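You operate a simulated robot arm through the tools that you are given. There is no shell and no other tool.

You are at the controls of a simulated robot arm. One attempt, no reset.

## Task
Line the small mould with the grey cloth, fill it and close it.
Fine: cloth first, then the cheese, then the orange follower on it, the cord tight last; leave the other small cloth, cheeses and followers; the trolley stays braked.
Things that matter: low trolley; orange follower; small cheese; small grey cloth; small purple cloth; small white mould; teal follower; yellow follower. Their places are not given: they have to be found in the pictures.

It is judged by the outcome, as a careful person would: the job done as asked, and still so three seconds after it is handed in. It fails if anything else is knocked over, pushed out of place, dropped, spilled or broken. Flat cloth is picked up by pressing the open fingertips on it (5 to 10 N) and closing them slowly along it; thin cloth reads only 2 to 8 mm in the jaws.

## Robot
A 7-joint arm with a two-finger parallel gripper, fixed in place. Base frame: the origin is at the foot of the arm, x ahead of it, y to its left, z up; the work surface is at about z = 550. Lengths are in mm, angles in rad, forces in N, time in s.
Its first joint turns from -2.304 to 2.304 rad. Payload 3.91 kg.
Tool frame: the origin (TCP) lies between the finger pads and is the grasp point; the fingertips stand 30 mm ahead of it; z points along the fingers, y is the line along which they close. Largest opening 110 mm; finger width 20, thickness 10; the body of the gripper, 48 by 112 mm, starts 55 mm behind the TCP.
Orientation is that of the tool frame in the base frame, as a unit quaternion [w, x, y, z]. With the fingers straight down and closing along the base's y, the tool's x points along the base's -x, its y along +y and its z along -z.

## Interface
- The arm moves only by the tool drive_tool. Its argument "targets" is a list of rows, each an object of numbers (a shift or turn left out is 0, a gripper value left out holds the last): "x", "y", "z": the shift along the base's x, y, z in units of 300 mm (1.0 is 300 mm); "rx", "ry", "rz": the turn, a rotation vector about the base's x, y, z in units of 90 degrees (1.0 is 90 degrees); "hand": the finger opening in mm, from 0 to 110. In form: [{"x": .., "y": .., "z": .., "rx": .., "ry": .., "rz": .., "hand": ..}, ...]. A call has 1 to 20 rows; each row is the pose to reach, as a shift and turn from the pose commanded when the call began. A call with a number of a shift or a turn outside -1 to 1 is refused whole. Rows are played at 5 a second. More than 50 mm and 0.15 rad between two rows, or a gripper value outside its range, and nothing of the call is played. Where a pose cannot be reached the arm comes as near as it can. A force on the tool above 50 N (or 10 N above the force at the start of the call, whichever is more), or a blocked arm, ends the call early, and 0.2 s more pass. Each finger travels about 108 mm/s and halts on what it meets, pressing with about 33 N; the grip force reading is that of the motor and also rises with nothing between the fingers. The clock runs only during rows and for 0.2 s after the last one: add rows that repeat a pose to give the fingers time. It gives the time, the measured TCP pose, the force on the tool (base axes), the opening and the grip force at its end, in the units of the frame above (readings bear some noise), with the torque about the TCP (base axes, N m) and any sound that the robot's microphone picked up.
- Cameras (640 x 400 px; columns grow to the right, rows downward): "scene" is fixed at [49.9, 501, 1107]; the picture's right is [0.71, -0.70, 0.00], its down [-0.55, -0.56, -0.62] and it looks along [0.43, 0.44, -0.78] (base axes); focal length 214 px, centre (320, 200). "wrist" rides on the gripper at [72, 17, -103] in the tool frame; the picture's right is [-0.23, 0.97, 0.00], its down [-0.76, -0.18, -0.62] and it looks along [-0.61, -0.14, 0.78] (tool axes); focal length 222 px, centre (320, 200).
- grab_frame(camera): a new picture of that camera. It takes no simulated time.
- locate(camera, pixels): for up to 12 pixels [column, row] of the newest picture of that camera ("zoom" is the newest enlarged one), the place [x, y, z] in the base frame of the surface seen there, good to about 2 mm. It takes no simulated time.
- enlarge(camera, box): a new picture of the part [left, top, right, bottom] of that camera's present view, enlarged. It takes no simulated time.
- close_job(): hands the job in; it is judged then, once.

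Open the gripper and draw the arm clear of the work before you hand the job in, unless the task says otherwise.

The tools are called as name(argument=value, ...) on one line, values as JSON. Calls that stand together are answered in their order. drive_tool: Moves the arm, as the interface text tells. Its arguments: {"type":"object","properties":{"targets":{"type":"array","items":{"type":"object","properties":{"x":{"type":"number"},"y":{"type":"number"},"z":{"type":"number"},"rx":{"type":"number"},"ry":{"type":"number"},"rz":{"type":"number"},"hand":{"type":"number"}}}}},"required":["targets"]} The other tools are called the same way: grab_frame (camera) takes a picture; locate (camera, pixels) gives the place of the surface under pixels of a picture; enlarge (camera, box) takes an enlarged picture of a part of a camera's view; close_job () hands the job in.

At the start:

```text
time: 0.0
position: [370.7, 640.7, 907.7]
orientation: [-0.001, -0.001, 1.0, 0.0]
ft_force: [0.4, -0.7, -0.5]
torque: [-0.02, -0.03, -0.02]
gripper_width: 109.8
gripper_force: 0.0
```

scene: 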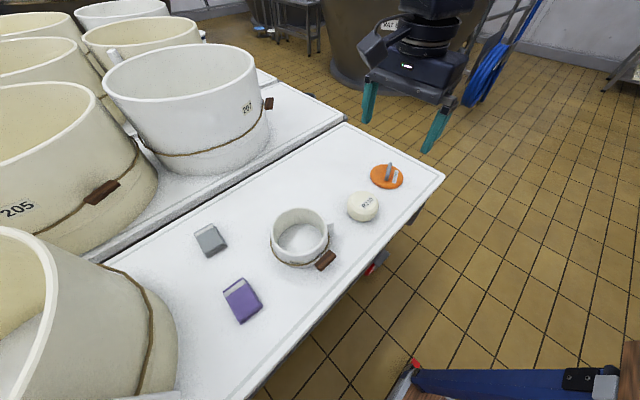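
wrist: 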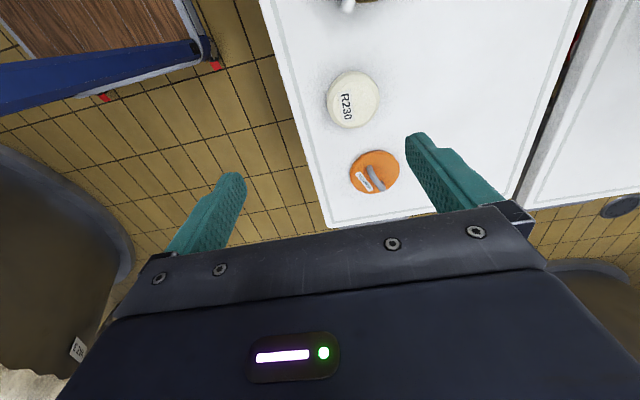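

The scene picture shows the white mould near (299,238), the grey cloth at (210,240), the purple cloth at (242,299), a cheese at (362,206) and the orange follower at (387,176). I'll enlarge these parts and look more closely before moving.

enlarge(camera="scene", box=[180, 140, 440, 330])

grab_frame(camera="wrist")

```text
2.11 times, centred on (310, 235) of scene
```

zoom: 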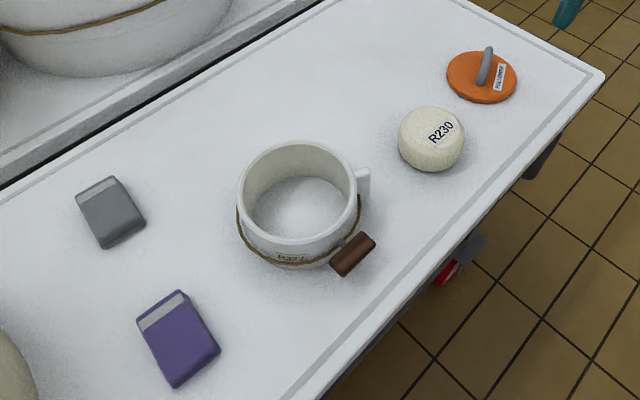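

```text
taken
```

wrist: 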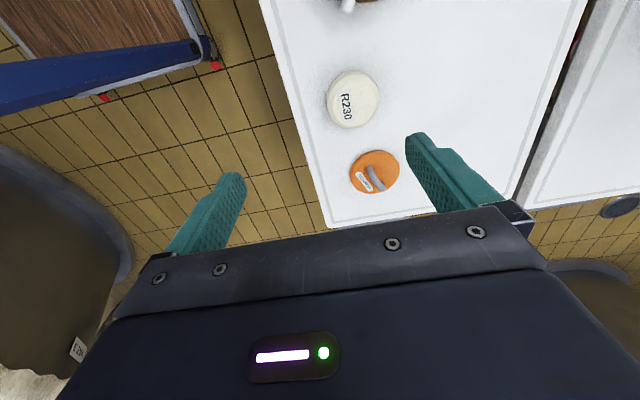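

The zoom shows the mould with a cord and a brown toggle at (352,253), and the cloths as folded packets with a pale band. Next I locate points on each of them.

locate(camera="zoom", pixels=[[298, 205], [243, 180], [358, 185], [298, 145], [298, 238], [352, 255], [363, 180], [110, 212], [95, 188], [178, 340], [160, 308], [300, 262]])

locate(camera="scene", pixels=[[362, 204], [387, 178], [389, 168], [347, 130], [440, 178], [250, 360], [350, 205], [376, 205], [372, 182], [402, 180], [330, 120], [300, 300]])

```text
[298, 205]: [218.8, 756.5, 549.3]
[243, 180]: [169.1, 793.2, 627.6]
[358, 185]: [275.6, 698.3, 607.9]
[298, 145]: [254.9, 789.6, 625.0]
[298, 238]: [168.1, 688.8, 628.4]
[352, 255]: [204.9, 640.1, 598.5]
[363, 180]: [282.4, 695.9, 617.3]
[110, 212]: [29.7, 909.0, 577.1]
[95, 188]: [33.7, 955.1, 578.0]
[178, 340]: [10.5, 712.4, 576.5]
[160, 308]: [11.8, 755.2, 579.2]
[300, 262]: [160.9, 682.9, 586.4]
```

```text
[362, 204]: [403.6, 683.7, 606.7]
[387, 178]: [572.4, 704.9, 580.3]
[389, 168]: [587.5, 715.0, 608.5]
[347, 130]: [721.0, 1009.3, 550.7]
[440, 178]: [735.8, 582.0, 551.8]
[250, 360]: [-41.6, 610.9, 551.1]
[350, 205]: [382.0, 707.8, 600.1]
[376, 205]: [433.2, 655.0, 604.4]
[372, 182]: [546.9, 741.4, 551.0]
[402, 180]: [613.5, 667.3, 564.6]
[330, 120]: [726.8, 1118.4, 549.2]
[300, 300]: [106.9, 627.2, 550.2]
```

The trolley top is at z≈550, the mould centre is near (212,740) with its rim at z≈628, and the grey packet is near (30,920) with its top at z≈578. I enlarge the mould, the cloths and the follower for details.

enlarge(camera="scene", box=[255, 195, 350, 280])

enlarge(camera="scene", box=[180, 210, 280, 330])

enlarge(camera="scene", box=[330, 140, 450, 230])

```text
4.71 times, centred on (302, 238) of scene
```

zoom: 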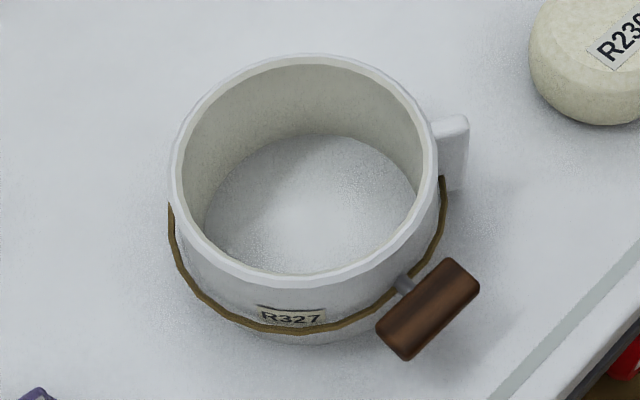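

```text
3.33 times, centred on (230, 270) of scene
```

zoom: 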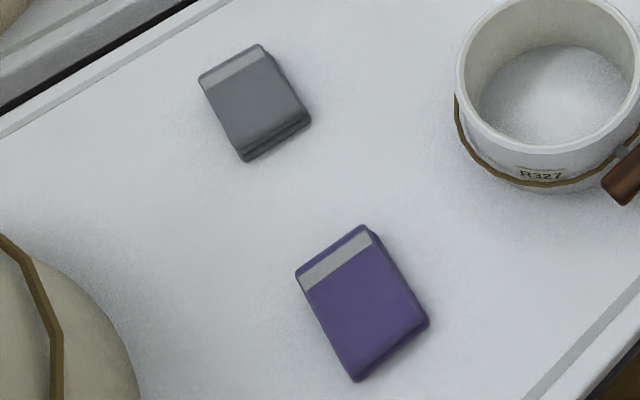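

```text
4.44 times, centred on (390, 185) of scene
```

zoom: 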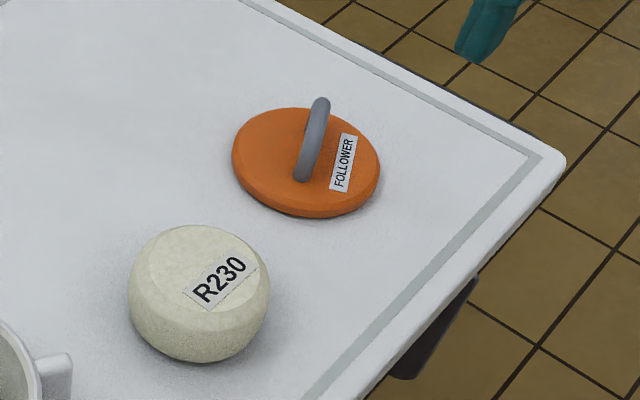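

Cheese R230 stands at about (404,690) and the orange follower at about (575,705). I check the heights and places of the big moulds before moving, and look for the other followers.

grab_frame(camera="scene")

locate(camera="scene", pixels=[[185, 118], [108, 88], [258, 82], [155, 50], [55, 300], [10, 235], [100, 105], [160, 330], [120, 10], [140, 38], [470, 380], [240, 200]])

```text
taken
```

scene: 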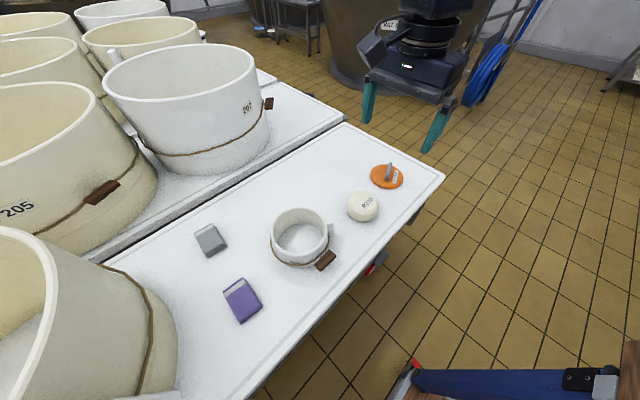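

```text
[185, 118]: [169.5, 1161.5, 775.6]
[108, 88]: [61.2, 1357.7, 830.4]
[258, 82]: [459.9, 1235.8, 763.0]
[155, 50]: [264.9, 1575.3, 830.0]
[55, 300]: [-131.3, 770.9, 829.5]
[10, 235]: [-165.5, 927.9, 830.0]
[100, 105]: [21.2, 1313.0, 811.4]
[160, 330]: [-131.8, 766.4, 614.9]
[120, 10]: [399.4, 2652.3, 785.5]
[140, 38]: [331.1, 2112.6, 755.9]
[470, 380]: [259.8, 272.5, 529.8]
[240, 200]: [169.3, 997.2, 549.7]
```

The big moulds reach z≈830, and the nearest one on this trolley has its edge at x≈-130. Staying at z≈907, I move to about (150,560) and turn the tool +90° about z, so that the wrist camera looks along +y over the mould and cloths.

drive_tool(targets=[{"x": -0.067, "y": -0.024, "rz": 0.09, "hand": 110}, {"x": -0.134, "y": -0.049, "rz": 0.18}, {"x": -0.2, "y": -0.073, "rz": 0.27}, {"x": -0.267, "y": -0.098, "rz": 0.36}, {"x": -0.334, "y": -0.122, "rz": 0.45}, {"x": -0.4, "y": -0.147, "rz": 0.54}, {"x": -0.468, "y": -0.171, "rz": 0.63}, {"x": -0.535, "y": -0.196, "rz": 0.72}, {"x": -0.6, "y": -0.22, "rz": 0.81}, {"x": -0.67, "y": -0.245, "rz": 0.9}, {"x": -0.736, "y": -0.269, "rz": 0.99}, {"x": -0.736, "y": -0.269, "rz": 1.0}])

grab_frame(camera="wrist")

grab_frame(camera="scene")

```text
time: 2.6
position: [148.1, 559.6, 907.6]
orientation: [0.0, 0.708, -0.707, 0.0]
ft_force: [-0.5, -0.2, -0.1]
torque: [-0.07, -0.03, 0.0]
gripper_width: 110.2
gripper_force: 0.2
```

```text
taken
```

wrist: 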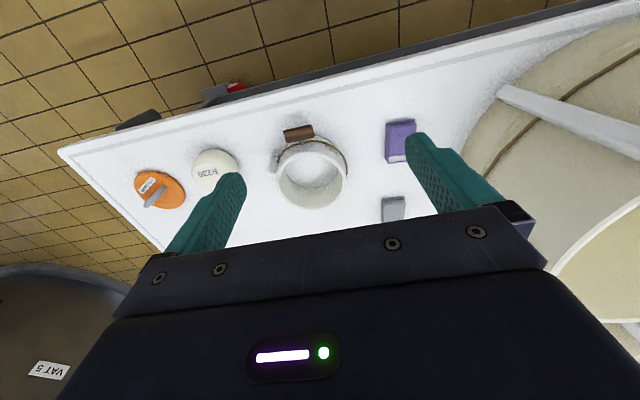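

```text
taken
```

scene: 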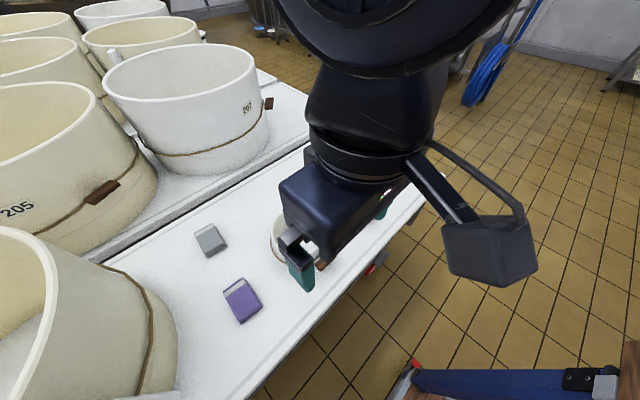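

The wrist picture shows the mould at (312,175), the toggle at (298,133), the orange follower at (160,190), the cheese at (215,170), and the grey cloth at (393,208). I enlarge the mould and look at it up close.

enlarge(camera="wrist", box=[250, 110, 380, 220])

enlarge(camera="wrist", box=[360, 60, 560, 230])

enlarge(camera="wrist", box=[100, 70, 280, 240])

```text
3.64 times, centred on (315, 165) of wrist
```

zoom: 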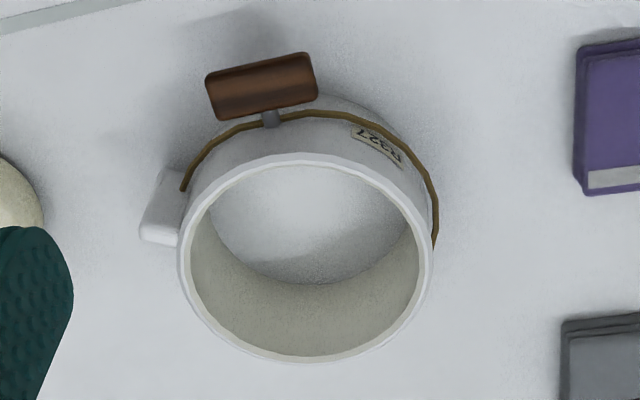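

```text
2.35 times, centred on (460, 145) of wrist
```

zoom: 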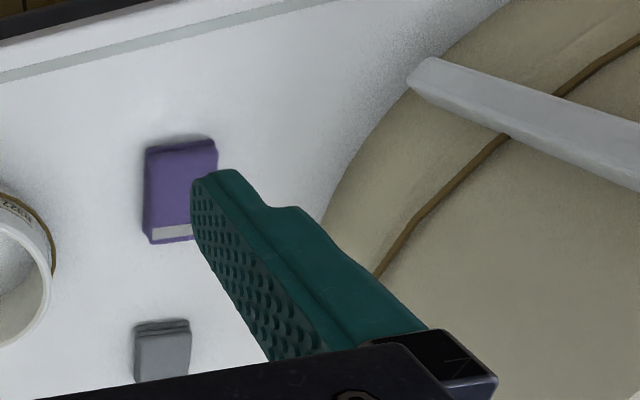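

```text
2.35 times, centred on (190, 155) of wrist
```

zoom: 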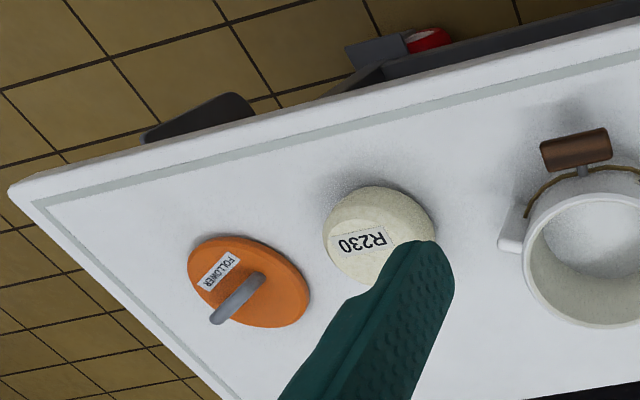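

I now measure the corners of the two cloth packets using an enlarged scene view.

enlarge(camera="scene", box=[185, 215, 235, 265])

```text
8.00 times, centred on (210, 240) of scene
```

zoom: 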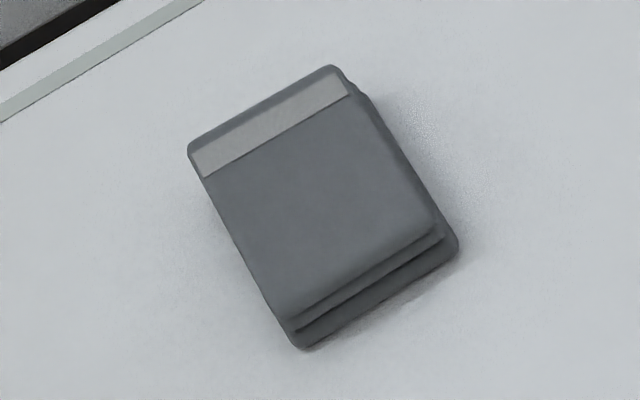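

locate(camera="zoom", pixels=[[190, 155], [330, 72], [430, 225], [285, 305], [300, 345], [455, 248], [270, 125], [310, 200], [345, 250], [380, 285], [500, 150], [150, 200]])

```text
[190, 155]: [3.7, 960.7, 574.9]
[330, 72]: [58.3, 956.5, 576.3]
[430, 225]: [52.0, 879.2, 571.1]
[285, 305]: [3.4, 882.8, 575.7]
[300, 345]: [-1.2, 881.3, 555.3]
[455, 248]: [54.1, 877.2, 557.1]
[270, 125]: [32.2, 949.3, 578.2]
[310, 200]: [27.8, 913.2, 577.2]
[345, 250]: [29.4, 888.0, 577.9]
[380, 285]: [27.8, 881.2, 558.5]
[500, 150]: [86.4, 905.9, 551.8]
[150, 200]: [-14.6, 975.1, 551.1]
```

The grey packet spans x≈2–57, y≈878–960, with its top at z≈578, turned about -4°. I check where the big mould's wall and its protruding white bar lie, since the arm will pass near it.

locate(camera="wrist", pixels=[[500, 90], [560, 120], [620, 145], [470, 140], [540, 60], [555, 275], [600, 220], [632, 20], [393, 200], [404, 150], [300, 133], [345, 170]])

```text
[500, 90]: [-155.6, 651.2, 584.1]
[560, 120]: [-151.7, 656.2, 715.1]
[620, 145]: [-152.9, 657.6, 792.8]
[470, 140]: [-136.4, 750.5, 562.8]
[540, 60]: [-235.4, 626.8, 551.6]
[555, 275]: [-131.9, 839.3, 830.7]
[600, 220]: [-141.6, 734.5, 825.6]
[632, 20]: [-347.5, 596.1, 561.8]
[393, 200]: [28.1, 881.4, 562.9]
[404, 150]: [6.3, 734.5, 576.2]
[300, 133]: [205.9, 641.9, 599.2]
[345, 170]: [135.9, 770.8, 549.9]
```

The big mould's wall comes no nearer than x≈-130, so there is about 160 mm of room beside the grey packet. I move most of the way out over the packet while lowering to z≈790.

drive_tool(targets=[{"x": -0.04, "y": 0.1, "z": -0.05, "rz": -0.005, "hand": 110}, {"x": -0.08, "y": 0.2, "z": -0.1, "rz": -0.01}, {"x": -0.12, "y": 0.3, "z": -0.15, "rz": -0.015}, {"x": -0.16, "y": 0.4, "z": -0.2, "rz": -0.02}, {"x": -0.2, "y": 0.5, "z": -0.25, "rz": -0.025}, {"x": -0.24, "y": 0.6, "z": -0.3, "rz": -0.03}, {"x": -0.28, "y": 0.7, "z": -0.35, "rz": -0.035}, {"x": -0.32, "y": 0.8, "z": -0.4, "rz": -0.04}, {"x": -0.36, "y": 0.9, "z": -0.45, "rz": -0.04}, {"x": -0.4, "y": 1.0, "z": -0.5, "rz": -0.04}, {"x": -0.4, "y": 1.0, "z": -0.5, "rz": -0.04}])

grab_frame(camera="wrist")

grab_frame(camera="scene")

```text
time: 5.0
position: [29.9, 858.9, 757.0]
orientation: [0.001, -0.684, 0.729, 0.0]
ft_force: [-0.3, 0.4, -0.1]
torque: [-0.01, -0.01, -0.01]
gripper_width: 109.6
gripper_force: 0.1
```

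```text
taken
```

wrist: 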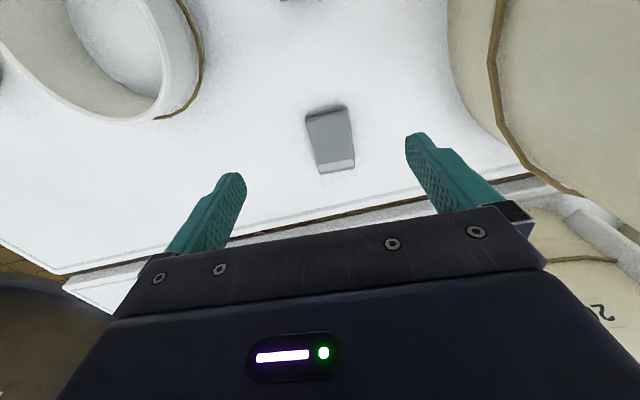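

```text
taken
```

scene: 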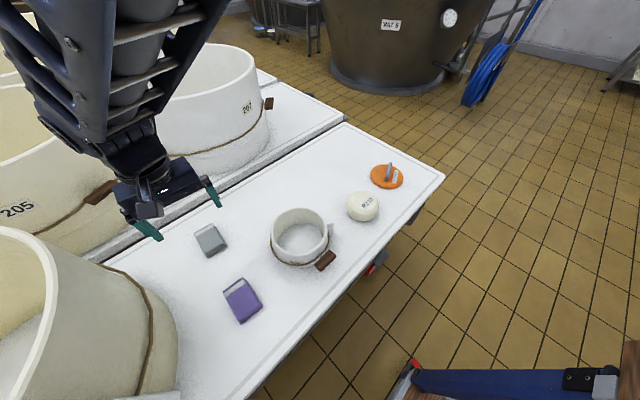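

The wrist picture shows the grey packet at (330,138), between and ahead of the fingers. I enlarge it and locate its corners for the grasp.

enlarge(camera="wrist", box=[280, 85, 380, 190])

locate(camera="wrist", pixels=[[307, 116], [347, 108], [353, 158], [319, 165], [330, 138], [318, 172], [354, 167], [330, 215], [450, 60], [495, 130], [560, 215], [520, 150]])

```text
3.81 times, centred on (330, 138) of wrist
```

zoom: 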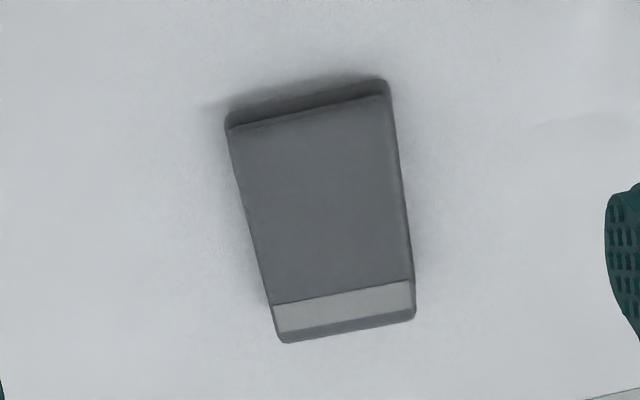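

```text
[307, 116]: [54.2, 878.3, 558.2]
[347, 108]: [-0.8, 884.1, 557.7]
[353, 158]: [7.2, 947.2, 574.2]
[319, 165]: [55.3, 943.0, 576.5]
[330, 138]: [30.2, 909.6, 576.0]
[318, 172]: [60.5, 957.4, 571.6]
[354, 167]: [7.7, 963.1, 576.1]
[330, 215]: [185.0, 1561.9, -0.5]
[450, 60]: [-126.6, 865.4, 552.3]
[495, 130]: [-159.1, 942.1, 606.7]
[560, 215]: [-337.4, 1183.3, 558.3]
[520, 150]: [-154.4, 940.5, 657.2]
```

The packet is about 54×80 mm, centred near (30,920) and turned about -5.5°. I centre over it, turn slightly, and descend with 90 mm opening until the tips are just above the table (TCP z≈585).

drive_tool(targets=[{"x": 0.0, "y": 0.1, "z": -0.05, "rz": -0.02, "hand": 90}, {"x": 0.0, "y": 0.203, "z": -0.1, "rz": -0.02}, {"x": 0.0, "y": 0.203, "z": -0.2, "rz": -0.02}, {"x": 0.0, "y": 0.203, "z": -0.3, "rz": -0.02}, {"x": 0.0, "y": 0.203, "z": -0.4, "rz": -0.02}, {"x": 0.0, "y": 0.203, "z": -0.48, "rz": -0.02}, {"x": 0.0, "y": 0.203, "z": -0.54, "rz": -0.02}, {"x": 0.0, "y": 0.203, "z": -0.57, "rz": -0.02}, {"x": 0.0, "y": 0.203, "z": -0.57, "rz": -0.02}])

grab_frame(camera="wrist")

grab_frame(camera="scene")

```text
time: 7.0
position: [28.2, 921.4, 587.7]
orientation: [0.0, -0.673, 0.74, -0.001]
ft_force: [0.1, -0.2, -0.4]
torque: [0.01, -0.04, 0.01]
gripper_width: 90.0
gripper_force: 0.1
```

```text
taken
```

wrist: 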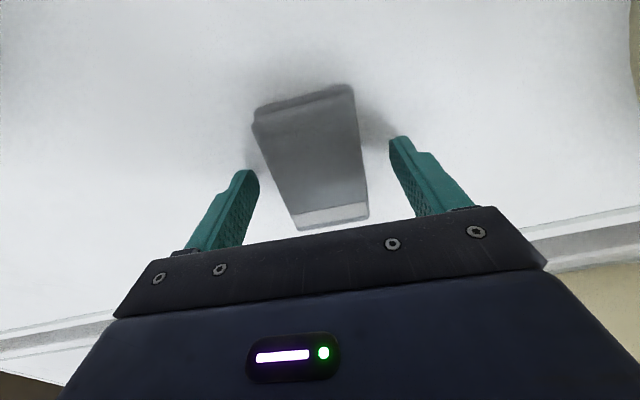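

```text
taken
```

scene: 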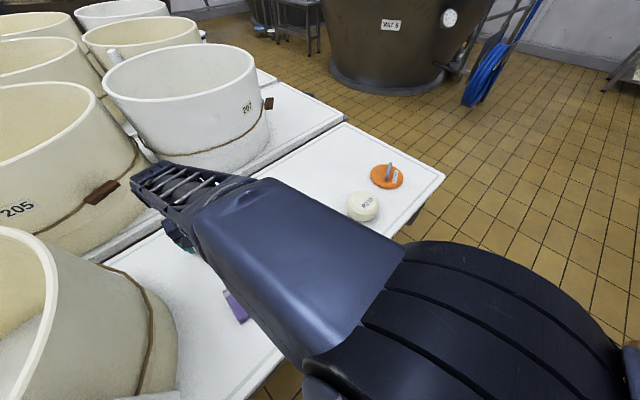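

The fingers straddle the packet evenly in the wrist picture, with the tips at z≈558. I lower 3 mm more and close in slow steps to see what the grip reads.

drive_tool(targets=[{"z": -0.01, "hand": 80}, {"z": -0.01, "hand": 70}, {"z": -0.01, "hand": 62}, {"z": -0.01, "hand": 56}, {"z": -0.01, "hand": 52}, {"z": -0.01, "hand": 48}, {"z": -0.01, "hand": 48}])

grab_frame(camera="wrist")

```text
time: 8.6
position: [29.5, 922.0, 583.6]
orientation: [0.0, -0.673, 0.739, 0.0]
ft_force: [-0.4, 0.0, 0.6]
torque: [-0.02, 0.01, -0.03]
gripper_width: 59.0
gripper_force: 33.2
```

```text
taken
```

wrist: 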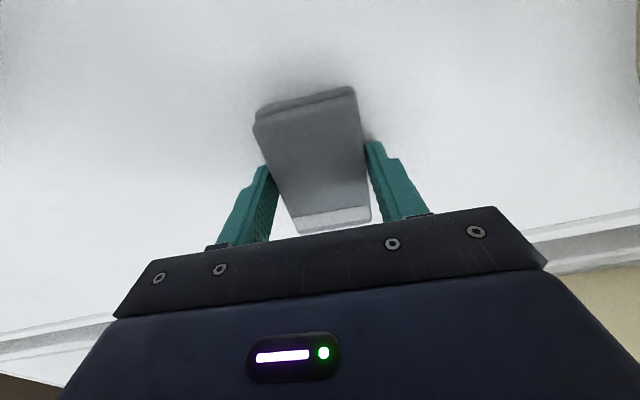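

The jaws halted at 59 mm with 33 N, so the packet is held as a firm bundle. I lift it straight up slowly to TCP z≈700 and look.

drive_tool(targets=[{"z": 0.03, "hand": 48}, {"z": 0.07}, {"z": 0.12}, {"z": 0.2}, {"z": 0.28}, {"z": 0.36}, {"z": 0.4}, {"z": 0.4}])

grab_frame(camera="wrist")

grab_frame(camera="scene")

```text
time: 10.4
position: [29.7, 919.7, 704.7]
orientation: [0.0, -0.674, 0.739, 0.0]
ft_force: [0.1, 0.7, 0.2]
torque: [-0.03, 0.03, 0.0]
gripper_width: 58.8
gripper_force: 32.8
```

```text
taken
```

wrist: 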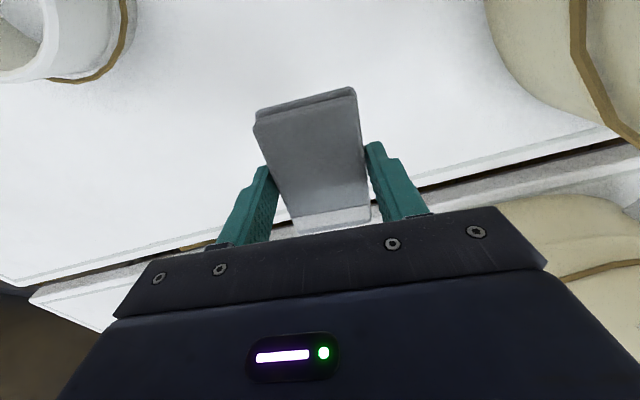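

```text
taken
```

scene: 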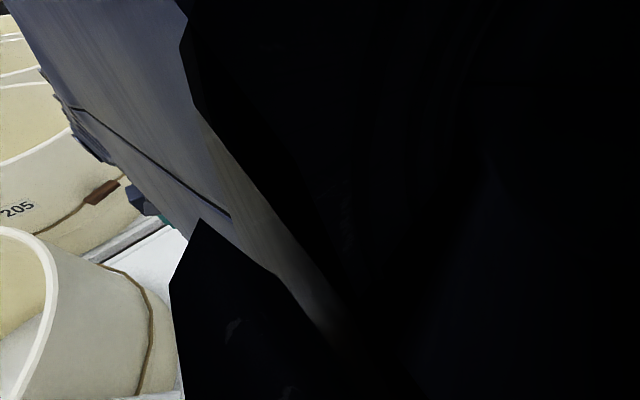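

The packet is lifted and held at 58.8 mm. I raise a little and move towards the mould to about (90,690,770), so the wrist camera can see the mould beside the packet for a precise measurement.

drive_tool(targets=[{"x": 0.0, "y": -0.05, "z": 0.08, "hand": 48}, {"x": 0.02, "y": -0.15, "z": 0.16}, {"x": 0.05, "y": -0.25, "z": 0.22}, {"x": 0.08, "y": -0.36, "z": 0.22}, {"x": 0.12, "y": -0.47, "z": 0.22}, {"x": 0.15, "y": -0.57, "z": 0.22}, {"x": 0.18, "y": -0.67, "z": 0.22}, {"x": 0.2, "y": -0.767, "z": 0.22}, {"x": 0.2, "y": -0.767, "z": 0.22}])

grab_frame(camera="wrist")

```text
time: 12.4
position: [89.9, 690.3, 770.7]
orientation: [0.0, -0.673, 0.74, 0.0]
ft_force: [-0.3, -0.2, -0.2]
torque: [-0.03, -0.01, 0.0]
gripper_width: 59.0
gripper_force: 32.5
```

```text
taken
```

wrist: 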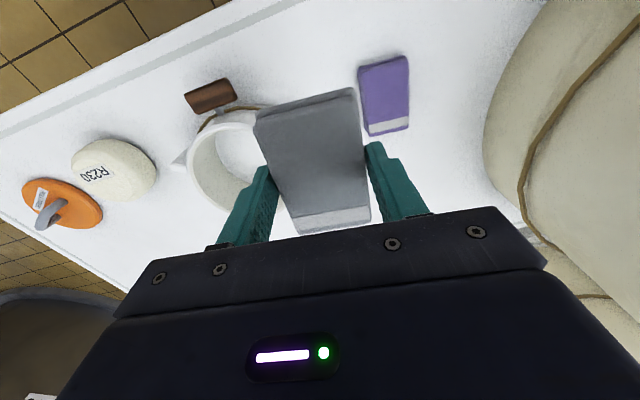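

The mould's left part shows at (190–260, 110–212) beside the packet. I enlarge it and locate rim points.

enlarge(camera="wrist", box=[150, 70, 290, 230])

```text
2.50 times, centred on (220, 150) of wrist
```

zoom: 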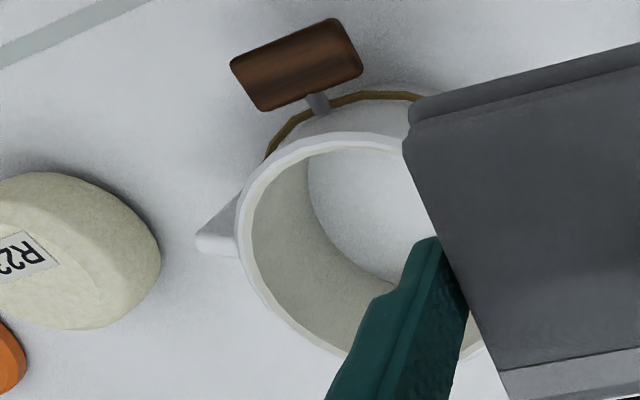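

locate(camera="zoom", pixels=[[242, 225], [262, 180], [320, 145], [395, 144], [270, 295], [335, 350], [473, 347], [380, 140], [335, 200], [365, 240], [295, 65], [208, 240]])

```text
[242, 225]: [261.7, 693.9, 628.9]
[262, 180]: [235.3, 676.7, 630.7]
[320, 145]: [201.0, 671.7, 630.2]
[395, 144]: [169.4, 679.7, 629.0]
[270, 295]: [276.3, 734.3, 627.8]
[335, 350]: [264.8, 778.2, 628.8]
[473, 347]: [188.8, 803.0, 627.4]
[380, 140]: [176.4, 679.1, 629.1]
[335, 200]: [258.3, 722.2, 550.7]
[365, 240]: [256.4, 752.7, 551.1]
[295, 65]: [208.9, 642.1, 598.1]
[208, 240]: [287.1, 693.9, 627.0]
```

Fitting the rim points gives a mould centre of about (209.5,738), a rim radius of about 67 mm and a rim at z≈629, while the packet's half-diagonal is about 50 mm. I move over the centre and lower to TCP z≈685, keeping the packet bottom above the rim, then check.

drive_tool(targets=[{"x": 0.1, "y": 0.04, "z": 0.0, "hand": 48}, {"x": 0.2, "y": 0.08, "z": 0.0}, {"x": 0.3, "y": 0.12, "z": 0.0}, {"x": 0.399, "y": 0.159, "z": 0.0}, {"x": 0.399, "y": 0.159, "z": -0.1}, {"x": 0.399, "y": 0.159, "z": -0.2}, {"x": 0.399, "y": 0.159, "z": -0.285}, {"x": 0.399, "y": 0.159, "z": -0.285}])

grab_frame(camera="wrist")

grab_frame(camera="scene")

```text
time: 14.2
position: [208.5, 738.8, 684.0]
orientation: [0.0, -0.673, 0.74, -0.001]
ft_force: [0.4, 0.1, -0.6]
torque: [-0.03, -0.01, 0.0]
gripper_width: 59.2
gripper_force: 32.8
```

```text
taken
```

wrist: 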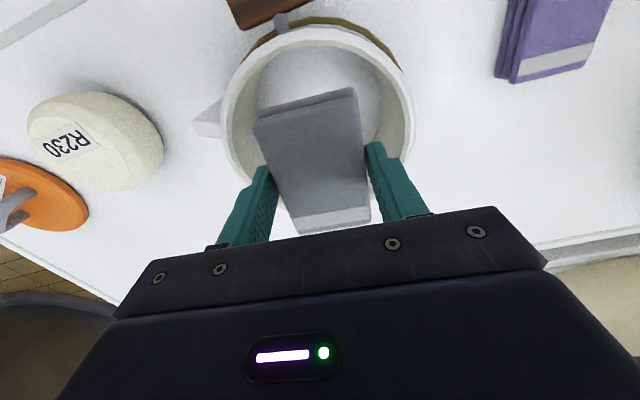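

```text
taken
```

scene: 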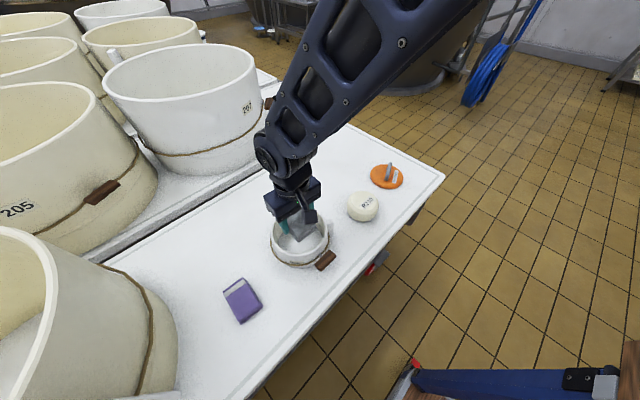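

The rim spans columns 222–412 around the packet, and the fingers lie well inside. I check the rim with locate once more before going down.

locate(camera="wrist", pixels=[[320, 33], [270, 48], [370, 50], [226, 110], [408, 110], [235, 150], [400, 70], [245, 72], [250, 175], [402, 155], [310, 120], [340, 218]])

enlarge(camera="wrist", box=[200, 0, 440, 240])

```text
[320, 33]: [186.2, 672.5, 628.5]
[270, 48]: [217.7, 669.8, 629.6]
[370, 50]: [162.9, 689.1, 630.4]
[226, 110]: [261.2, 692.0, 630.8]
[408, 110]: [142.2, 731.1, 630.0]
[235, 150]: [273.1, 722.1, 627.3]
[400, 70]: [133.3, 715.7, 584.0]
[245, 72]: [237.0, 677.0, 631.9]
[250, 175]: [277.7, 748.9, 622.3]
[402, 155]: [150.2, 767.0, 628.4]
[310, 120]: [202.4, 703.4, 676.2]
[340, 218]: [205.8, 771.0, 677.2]
```

```text
1.67 times, centred on (320, 120) of wrist
```

zoom: 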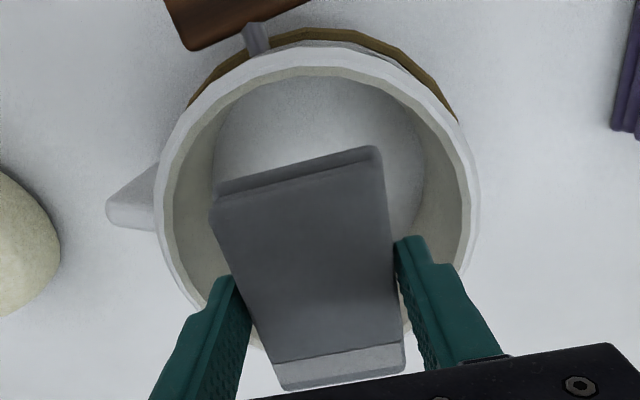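

The mould centre comes out at (209,737.5) again, and the packet is centred to within a couple of mm. I lower it into the mould to TCP z≈588, still gripped.

drive_tool(targets=[{"z": -0.08, "hand": 48}, {"z": -0.16}, {"z": -0.22}, {"z": -0.27}, {"z": -0.3}, {"z": -0.32}, {"z": -0.32}])

grab_frame(camera="wrist")

enlarge(camera="scene", box=[240, 170, 370, 290])

```text
time: 15.8
position: [209.0, 738.7, 587.8]
orientation: [0.0, -0.673, 0.74, 0.0]
ft_force: [-0.7, -1.2, -0.4]
torque: [0.04, 0.01, 0.01]
gripper_width: 59.1
gripper_force: 32.9
```

```text
taken
```

wrist: 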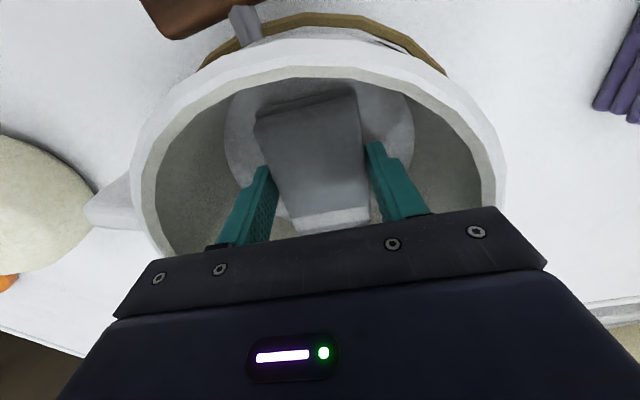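

```text
3.33 times, centred on (305, 230) of scene
```

zoom: 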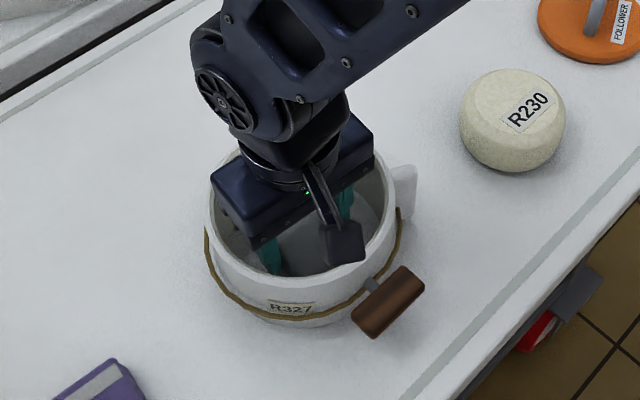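

The packet sits just above the bottom in the middle of the mould, and there is no contact force. I open gently to 74 mm, keeping the fingers clear of the walls, and then rise.

drive_tool(targets=[{"z": -0.005, "hand": 60}, {"z": -0.005, "hand": 66}, {"z": -0.005, "hand": 74}, {"z": -0.005, "hand": 74}, {"z": 0.05, "hand": 74}, {"z": 0.13}, {"z": 0.25}, {"z": 0.4}, {"z": 0.5}, {"z": 0.5}])

grab_frame(camera="wrist")

grab_frame(camera="scene")

```text
time: 18.0
position: [209.1, 737.4, 737.7]
orientation: [0.0, -0.673, 0.739, 0.0]
ft_force: [-0.9, 0.7, 0.0]
torque: [0.0, 0.01, 0.0]
gripper_width: 74.1
gripper_force: 0.0
```

```text
taken
```

wrist: 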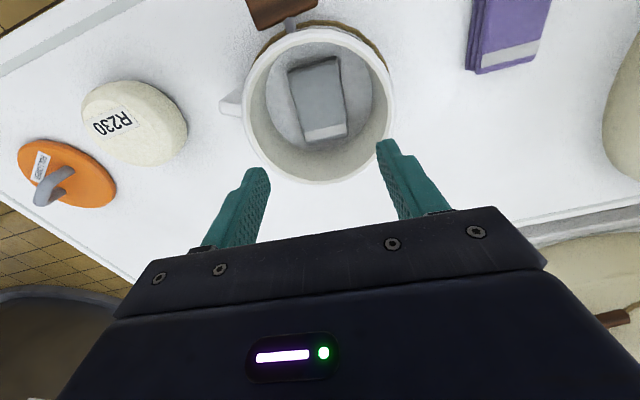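

```text
taken
```

scene: 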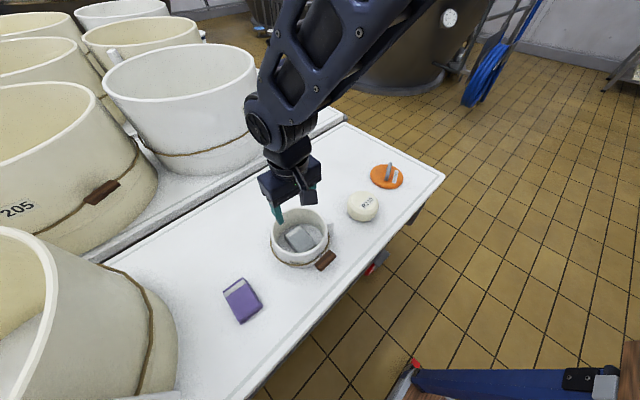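

The packet lies in the mould. I enlarge it to see whether anything about it has changed now that it's released.

enlarge(camera="wrist", box=[215, 0, 415, 200])

enlarge(camera="scene", box=[255, 195, 350, 280])

```text
2.00 times, centred on (315, 100) of wrist
```

zoom: 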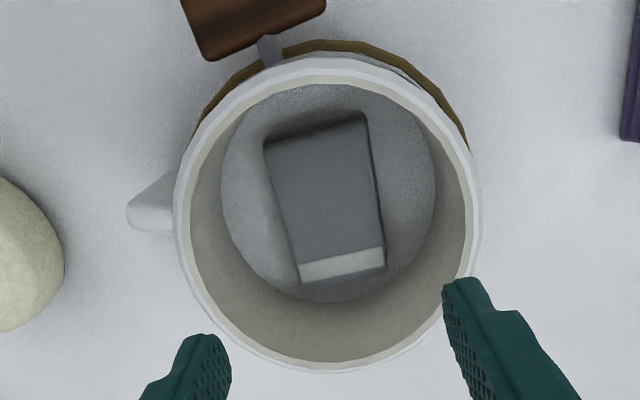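

```text
4.71 times, centred on (302, 238) of scene
```

zoom: 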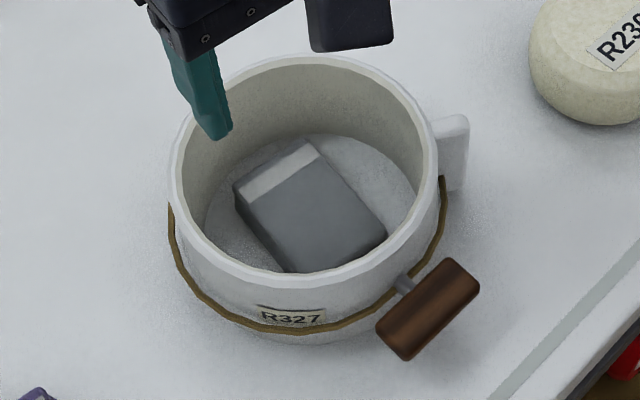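

The packet still looks folded. I measure its height in the mould and let a little time pass to see if it spreads by itself.

locate(camera="zoom", pixels=[[300, 150], [245, 185], [380, 235], [300, 265], [310, 210], [280, 180], [215, 230], [370, 170], [430, 310], [455, 140], [290, 318], [300, 70]])

drive_tool(targets=[{"z": 0.05, "hand": 90}, {"z": 0.1}, {"z": 0.1}, {"z": 0.1}, {"z": 0.1}, {"z": 0.1}, {"z": 0.1}, {"z": 0.1}, {"z": 0.1}, {"z": 0.1}])

enlarge(camera="scene", box=[255, 195, 350, 280])

```text
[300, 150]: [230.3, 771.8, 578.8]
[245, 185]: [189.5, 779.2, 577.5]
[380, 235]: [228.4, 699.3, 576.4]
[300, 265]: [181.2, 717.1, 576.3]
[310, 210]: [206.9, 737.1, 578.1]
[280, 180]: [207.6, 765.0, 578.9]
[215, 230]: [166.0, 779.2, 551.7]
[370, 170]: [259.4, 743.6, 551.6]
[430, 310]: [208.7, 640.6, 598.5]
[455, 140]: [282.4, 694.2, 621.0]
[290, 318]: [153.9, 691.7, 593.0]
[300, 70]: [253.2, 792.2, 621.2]
```

```text
time: 20.2
position: [209.6, 737.7, 768.8]
orientation: [0.0, -0.673, 0.74, 0.0]
ft_force: [-1.1, -0.8, -0.2]
torque: [0.01, 0.0, -0.01]
gripper_width: 90.2
gripper_force: 0.0
```

```text
4.71 times, centred on (302, 238) of scene
```

zoom: 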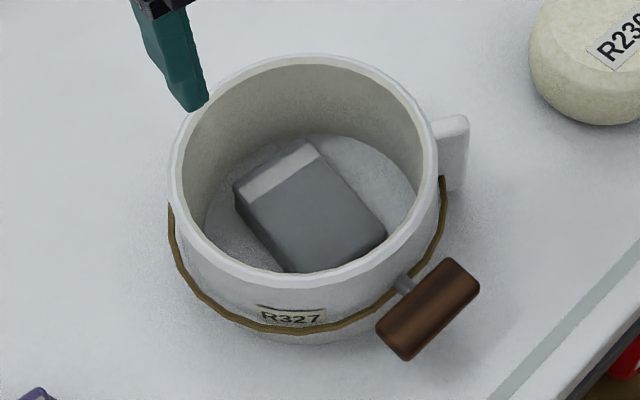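

The packet rests flat with its top at z≈578 and the mould floor at 551, and it hasn't changed. Next I measure the cheese and the follower (diameters, heights) to see how the stack fits.

grab_frame(camera="wrist")

enlarge(camera="scene", box=[335, 150, 425, 235])

```text
taken
```

wrist: 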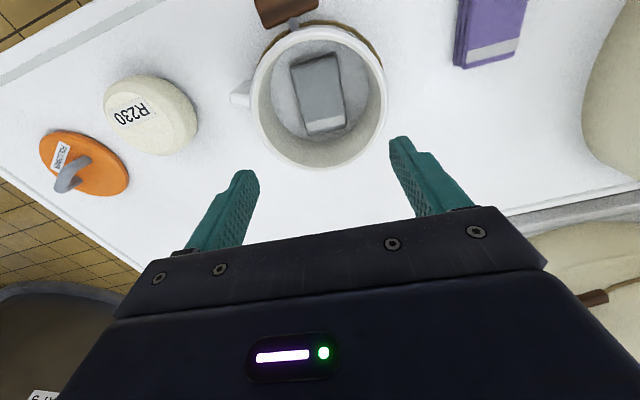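

```text
4.71 times, centred on (380, 192) of scene
```

zoom: 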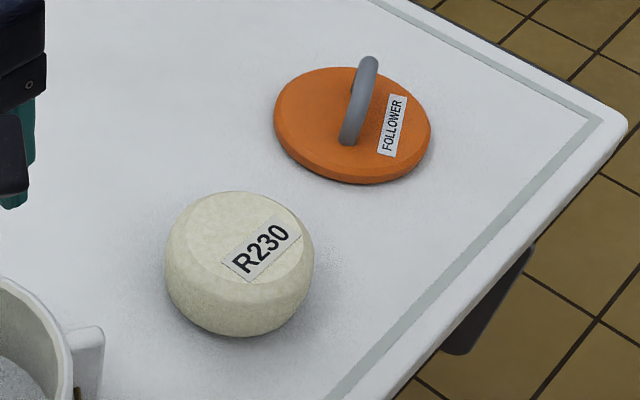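

locate(camera="zoom", pixels=[[168, 250], [312, 255], [240, 192], [240, 240], [240, 320], [240, 334], [276, 115], [430, 135], [345, 70], [350, 180], [320, 120], [368, 62]])

locate(camera="wrist", pixels=[[107, 95], [197, 125], [150, 75], [150, 153], [150, 105], [42, 145], [127, 185], [75, 133], [95, 195], [110, 175], [58, 185], [85, 160]])

```text
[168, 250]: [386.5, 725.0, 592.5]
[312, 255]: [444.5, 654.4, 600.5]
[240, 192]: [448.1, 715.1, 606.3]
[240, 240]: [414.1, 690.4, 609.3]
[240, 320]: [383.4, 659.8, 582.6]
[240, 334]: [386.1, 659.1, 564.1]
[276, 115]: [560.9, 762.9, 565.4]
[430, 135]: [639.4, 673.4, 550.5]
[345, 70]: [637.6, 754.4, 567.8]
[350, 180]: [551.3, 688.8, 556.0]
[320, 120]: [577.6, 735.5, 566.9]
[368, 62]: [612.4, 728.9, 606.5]
```

```text
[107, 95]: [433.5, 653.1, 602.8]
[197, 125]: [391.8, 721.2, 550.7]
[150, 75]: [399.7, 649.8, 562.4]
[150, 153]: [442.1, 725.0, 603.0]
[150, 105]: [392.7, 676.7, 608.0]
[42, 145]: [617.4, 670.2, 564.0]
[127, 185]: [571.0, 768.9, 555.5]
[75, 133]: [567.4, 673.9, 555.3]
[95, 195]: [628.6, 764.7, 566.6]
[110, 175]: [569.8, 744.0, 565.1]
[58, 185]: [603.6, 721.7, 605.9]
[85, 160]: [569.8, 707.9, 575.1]
```

The cheese is about 95 mm across and 58 mm high at (413,690), and the follower about 110 mm across at (598,720). On a 27 mm packet the stack would come out above the rim, so I need to know whether the packet gives or spreads: I close the fingers and lower to just above its centre for a gentle press.

drive_tool(targets=[{"z": -0.05, "hand": 40}, {"z": -0.15, "hand": 0}, {"z": -0.25, "hand": 0}, {"z": -0.35, "hand": 0}, {"z": -0.43, "hand": 0}, {"z": -0.49, "hand": 0}, {"z": -0.51, "hand": 0}, {"z": -0.518, "hand": 0}, {"z": -0.518, "hand": 0}])

grab_frame(camera="wrist")

```text
time: 22.2
position: [207.7, 737.4, 612.3]
orientation: [0.0, -0.672, 0.74, 0.0]
ft_force: [0.3, 0.5, 0.4]
torque: [0.02, -0.01, 0.0]
gripper_width: 0.0
gripper_force: 33.0
```

```text
taken
```

wrist: 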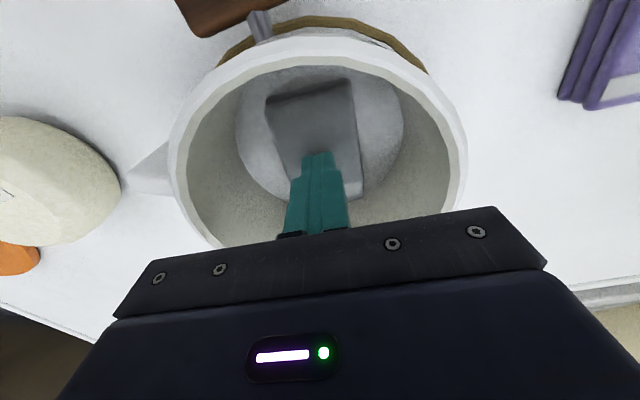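

The closed fingertips hang just above the packet's centre with no force yet. I press in 1 mm steps to about 5–8 N.

drive_tool(targets=[{"z": -0.004, "hand": 0}, {"z": -0.008}, {"z": -0.011}, {"z": -0.014}, {"z": -0.014}])

```text
time: 23.4
position: [207.5, 738.9, 609.7]
orientation: [0.0, -0.673, 0.74, 0.0]
ft_force: [-0.8, 0.2, 1.2]
torque: [0.02, 0.02, 0.0]
gripper_width: 0.0
gripper_force: 33.2
```

drive_tool(targets=[{"z": -0.003, "hand": 0}, {"z": -0.006}, {"z": -0.009}, {"z": -0.012}, {"z": -0.012}])

```text
time: 24.6
position: [207.8, 738.0, 605.5]
orientation: [0.001, -0.673, 0.74, 0.0]
ft_force: [1.2, -2.9, 11.7]
torque: [-0.16, -0.03, 0.01]
gripper_width: 0.0
gripper_force: 33.0
```

At TCP z 605.5 the push is 11.7 N, so the packet is rather firm. I lift off and look at it again.

drive_tool(targets=[{"z": 0.05, "hand": 0}, {"z": 0.15}, {"z": 0.28}, {"z": 0.4}, {"z": 0.5}, {"z": 0.5}])

enlarge(camera="wrist", box=[215, 0, 415, 200])

enlarge(camera="scene", box=[255, 195, 350, 280])

```text
time: 26.0
position: [209.7, 737.6, 755.7]
orientation: [0.0, -0.673, 0.74, 0.0]
ft_force: [-0.8, -0.2, 0.9]
torque: [0.01, 0.04, 0.01]
gripper_width: 0.0
gripper_force: 33.3
```

```text
2.00 times, centred on (315, 100) of wrist
```

zoom: 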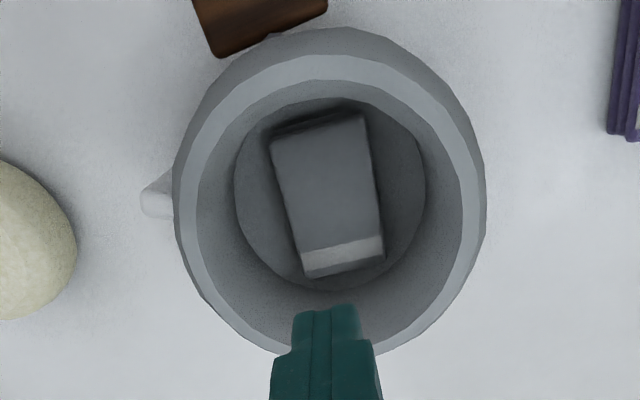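

```text
4.71 times, centred on (302, 238) of scene
```

zoom: 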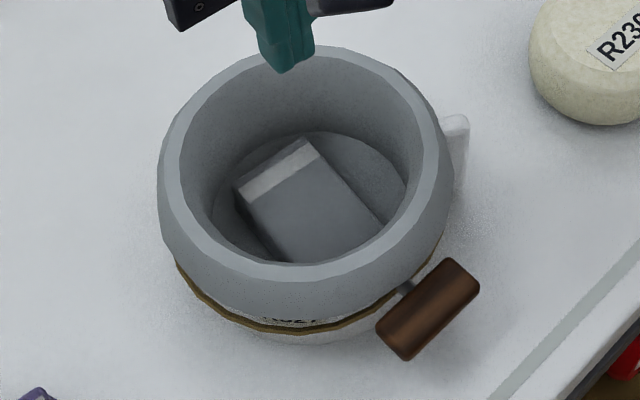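

The press worked: grey cloth now lines the wall and folds over the rim. A packet shape is still visible at the bottom, so I measure its height and the lining.

locate(camera="zoom", pixels=[[300, 150], [245, 185], [375, 235], [300, 255], [310, 210], [225, 230], [370, 165], [240, 150], [300, 58], [170, 190], [440, 190], [300, 300]])

drive_tool(targets=[{"z": 0.03, "hand": 40}, {"z": 0.06, "hand": 90}, {"z": 0.06}, {"z": 0.06}, {"z": 0.06}, {"z": 0.06}, {"z": 0.06}, {"z": 0.06}])

enlarge(camera="scene", box=[255, 195, 350, 280])

enlarge(camera="wrist", box=[215, 0, 415, 200])

```text
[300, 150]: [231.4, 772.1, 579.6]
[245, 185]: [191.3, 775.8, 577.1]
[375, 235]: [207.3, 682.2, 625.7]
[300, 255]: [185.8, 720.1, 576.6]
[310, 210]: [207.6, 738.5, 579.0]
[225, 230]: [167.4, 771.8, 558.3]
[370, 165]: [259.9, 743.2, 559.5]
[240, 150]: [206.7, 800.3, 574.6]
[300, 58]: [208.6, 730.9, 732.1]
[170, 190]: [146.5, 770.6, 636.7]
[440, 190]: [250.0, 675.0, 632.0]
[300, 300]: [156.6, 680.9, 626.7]
```

```text
time: 27.8
position: [207.9, 737.2, 773.8]
orientation: [0.0, -0.673, 0.74, 0.0]
ft_force: [0.6, 0.7, -0.2]
torque: [-0.02, -0.01, 0.01]
gripper_width: 90.3
gripper_force: 0.0
```

```text
4.71 times, centred on (302, 238) of scene
```

zoom: 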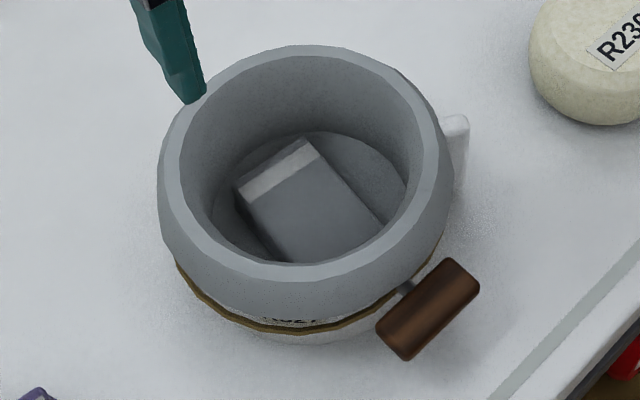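

```text
2.00 times, centred on (315, 100) of wrist
```

zoom: 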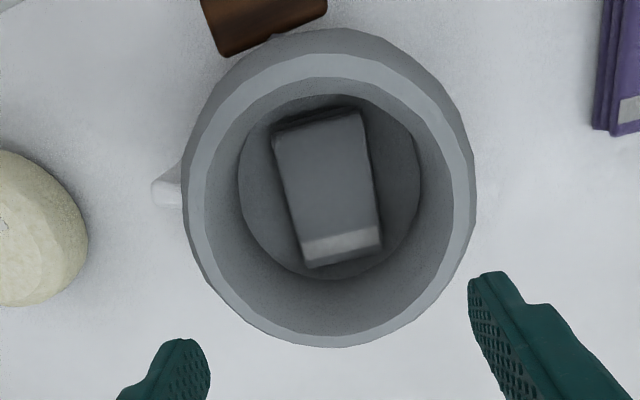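

The cloth is now spread as a lining: floor at z≈558 and rim at z≈632–636, with the packet shape still seen at z≈579. I measure the lined mould's inner rim and floor to see whether the fingers holding the cheese will fit.

locate(camera="zoom", pixels=[[209, 190], [452, 190], [328, 78], [225, 135], [435, 140], [200, 190], [462, 190], [328, 66], [328, 100], [235, 190], [425, 190], [330, 180]])

locate(camera="zoom", pixels=[[185, 190], [474, 190], [330, 345], [230, 290], [430, 290], [245, 180], [415, 180], [330, 330], [330, 320], [330, 285], [260, 300], [400, 300]])

```text
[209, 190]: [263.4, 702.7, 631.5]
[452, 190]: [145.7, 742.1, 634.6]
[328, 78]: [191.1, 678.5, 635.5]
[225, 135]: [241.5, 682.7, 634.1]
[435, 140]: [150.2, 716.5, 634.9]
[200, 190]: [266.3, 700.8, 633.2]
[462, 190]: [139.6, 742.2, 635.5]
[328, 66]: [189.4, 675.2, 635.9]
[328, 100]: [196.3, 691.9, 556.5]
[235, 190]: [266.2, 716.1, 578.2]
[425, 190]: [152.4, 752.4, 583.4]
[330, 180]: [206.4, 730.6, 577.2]
```

```text
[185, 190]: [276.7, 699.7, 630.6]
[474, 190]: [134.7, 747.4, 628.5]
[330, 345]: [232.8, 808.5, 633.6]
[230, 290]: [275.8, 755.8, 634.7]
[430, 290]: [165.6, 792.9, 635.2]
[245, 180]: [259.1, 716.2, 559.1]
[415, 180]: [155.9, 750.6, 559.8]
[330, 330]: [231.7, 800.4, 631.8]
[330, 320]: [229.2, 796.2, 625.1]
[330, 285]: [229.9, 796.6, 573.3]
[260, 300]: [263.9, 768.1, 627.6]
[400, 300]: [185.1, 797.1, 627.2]
```

The lined bore is about 61 mm in radius, just enough for the fingers around the cheese. Before going on I check gently whether the packet shape at the bottom is still solid, by lowering the closed fingers slowly onto it again.

drive_tool(targets=[{"z": -0.05, "hand": 40}, {"z": -0.15, "hand": 0}, {"z": -0.25, "hand": 0}, {"z": -0.35, "hand": 0}, {"z": -0.43, "hand": 0}, {"z": -0.49, "hand": 0}, {"z": -0.53, "hand": 0}, {"z": -0.545, "hand": 0}, {"z": -0.55, "hand": 0}, {"z": -0.55, "hand": 0}])

```text
time: 30.0
position: [207.8, 740.3, 608.7]
orientation: [-0.001, -0.673, 0.74, 0.0]
ft_force: [-1.1, 0.2, -0.1]
torque: [0.03, -0.03, 0.01]
gripper_width: 0.0
gripper_force: 33.0
```

drive_tool(targets=[{"z": -0.004, "hand": 0}, {"z": -0.008}, {"z": -0.012}, {"z": -0.016}, {"z": -0.016}])

enlarge(camera="wrist", box=[170, 0, 470, 240])

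```text
time: 31.2
position: [209.9, 739.3, 605.7]
orientation: [0.001, -0.673, 0.739, 0.001]
ft_force: [-0.6, -6.2, 35.9]
torque: [-0.25, 0.06, -0.01]
gripper_width: 0.0
gripper_force: 33.1
```

```text
1.67 times, centred on (320, 120) of wrist
```

zoom: 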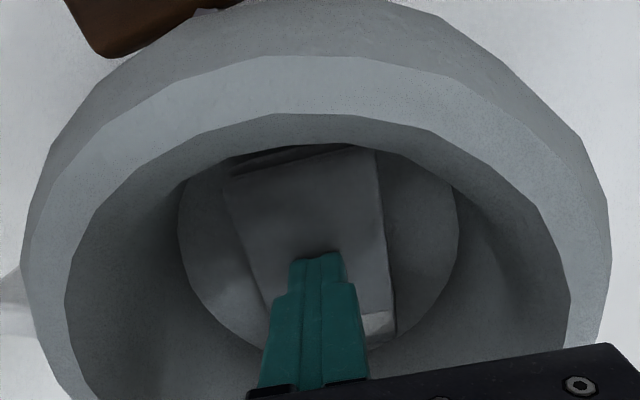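

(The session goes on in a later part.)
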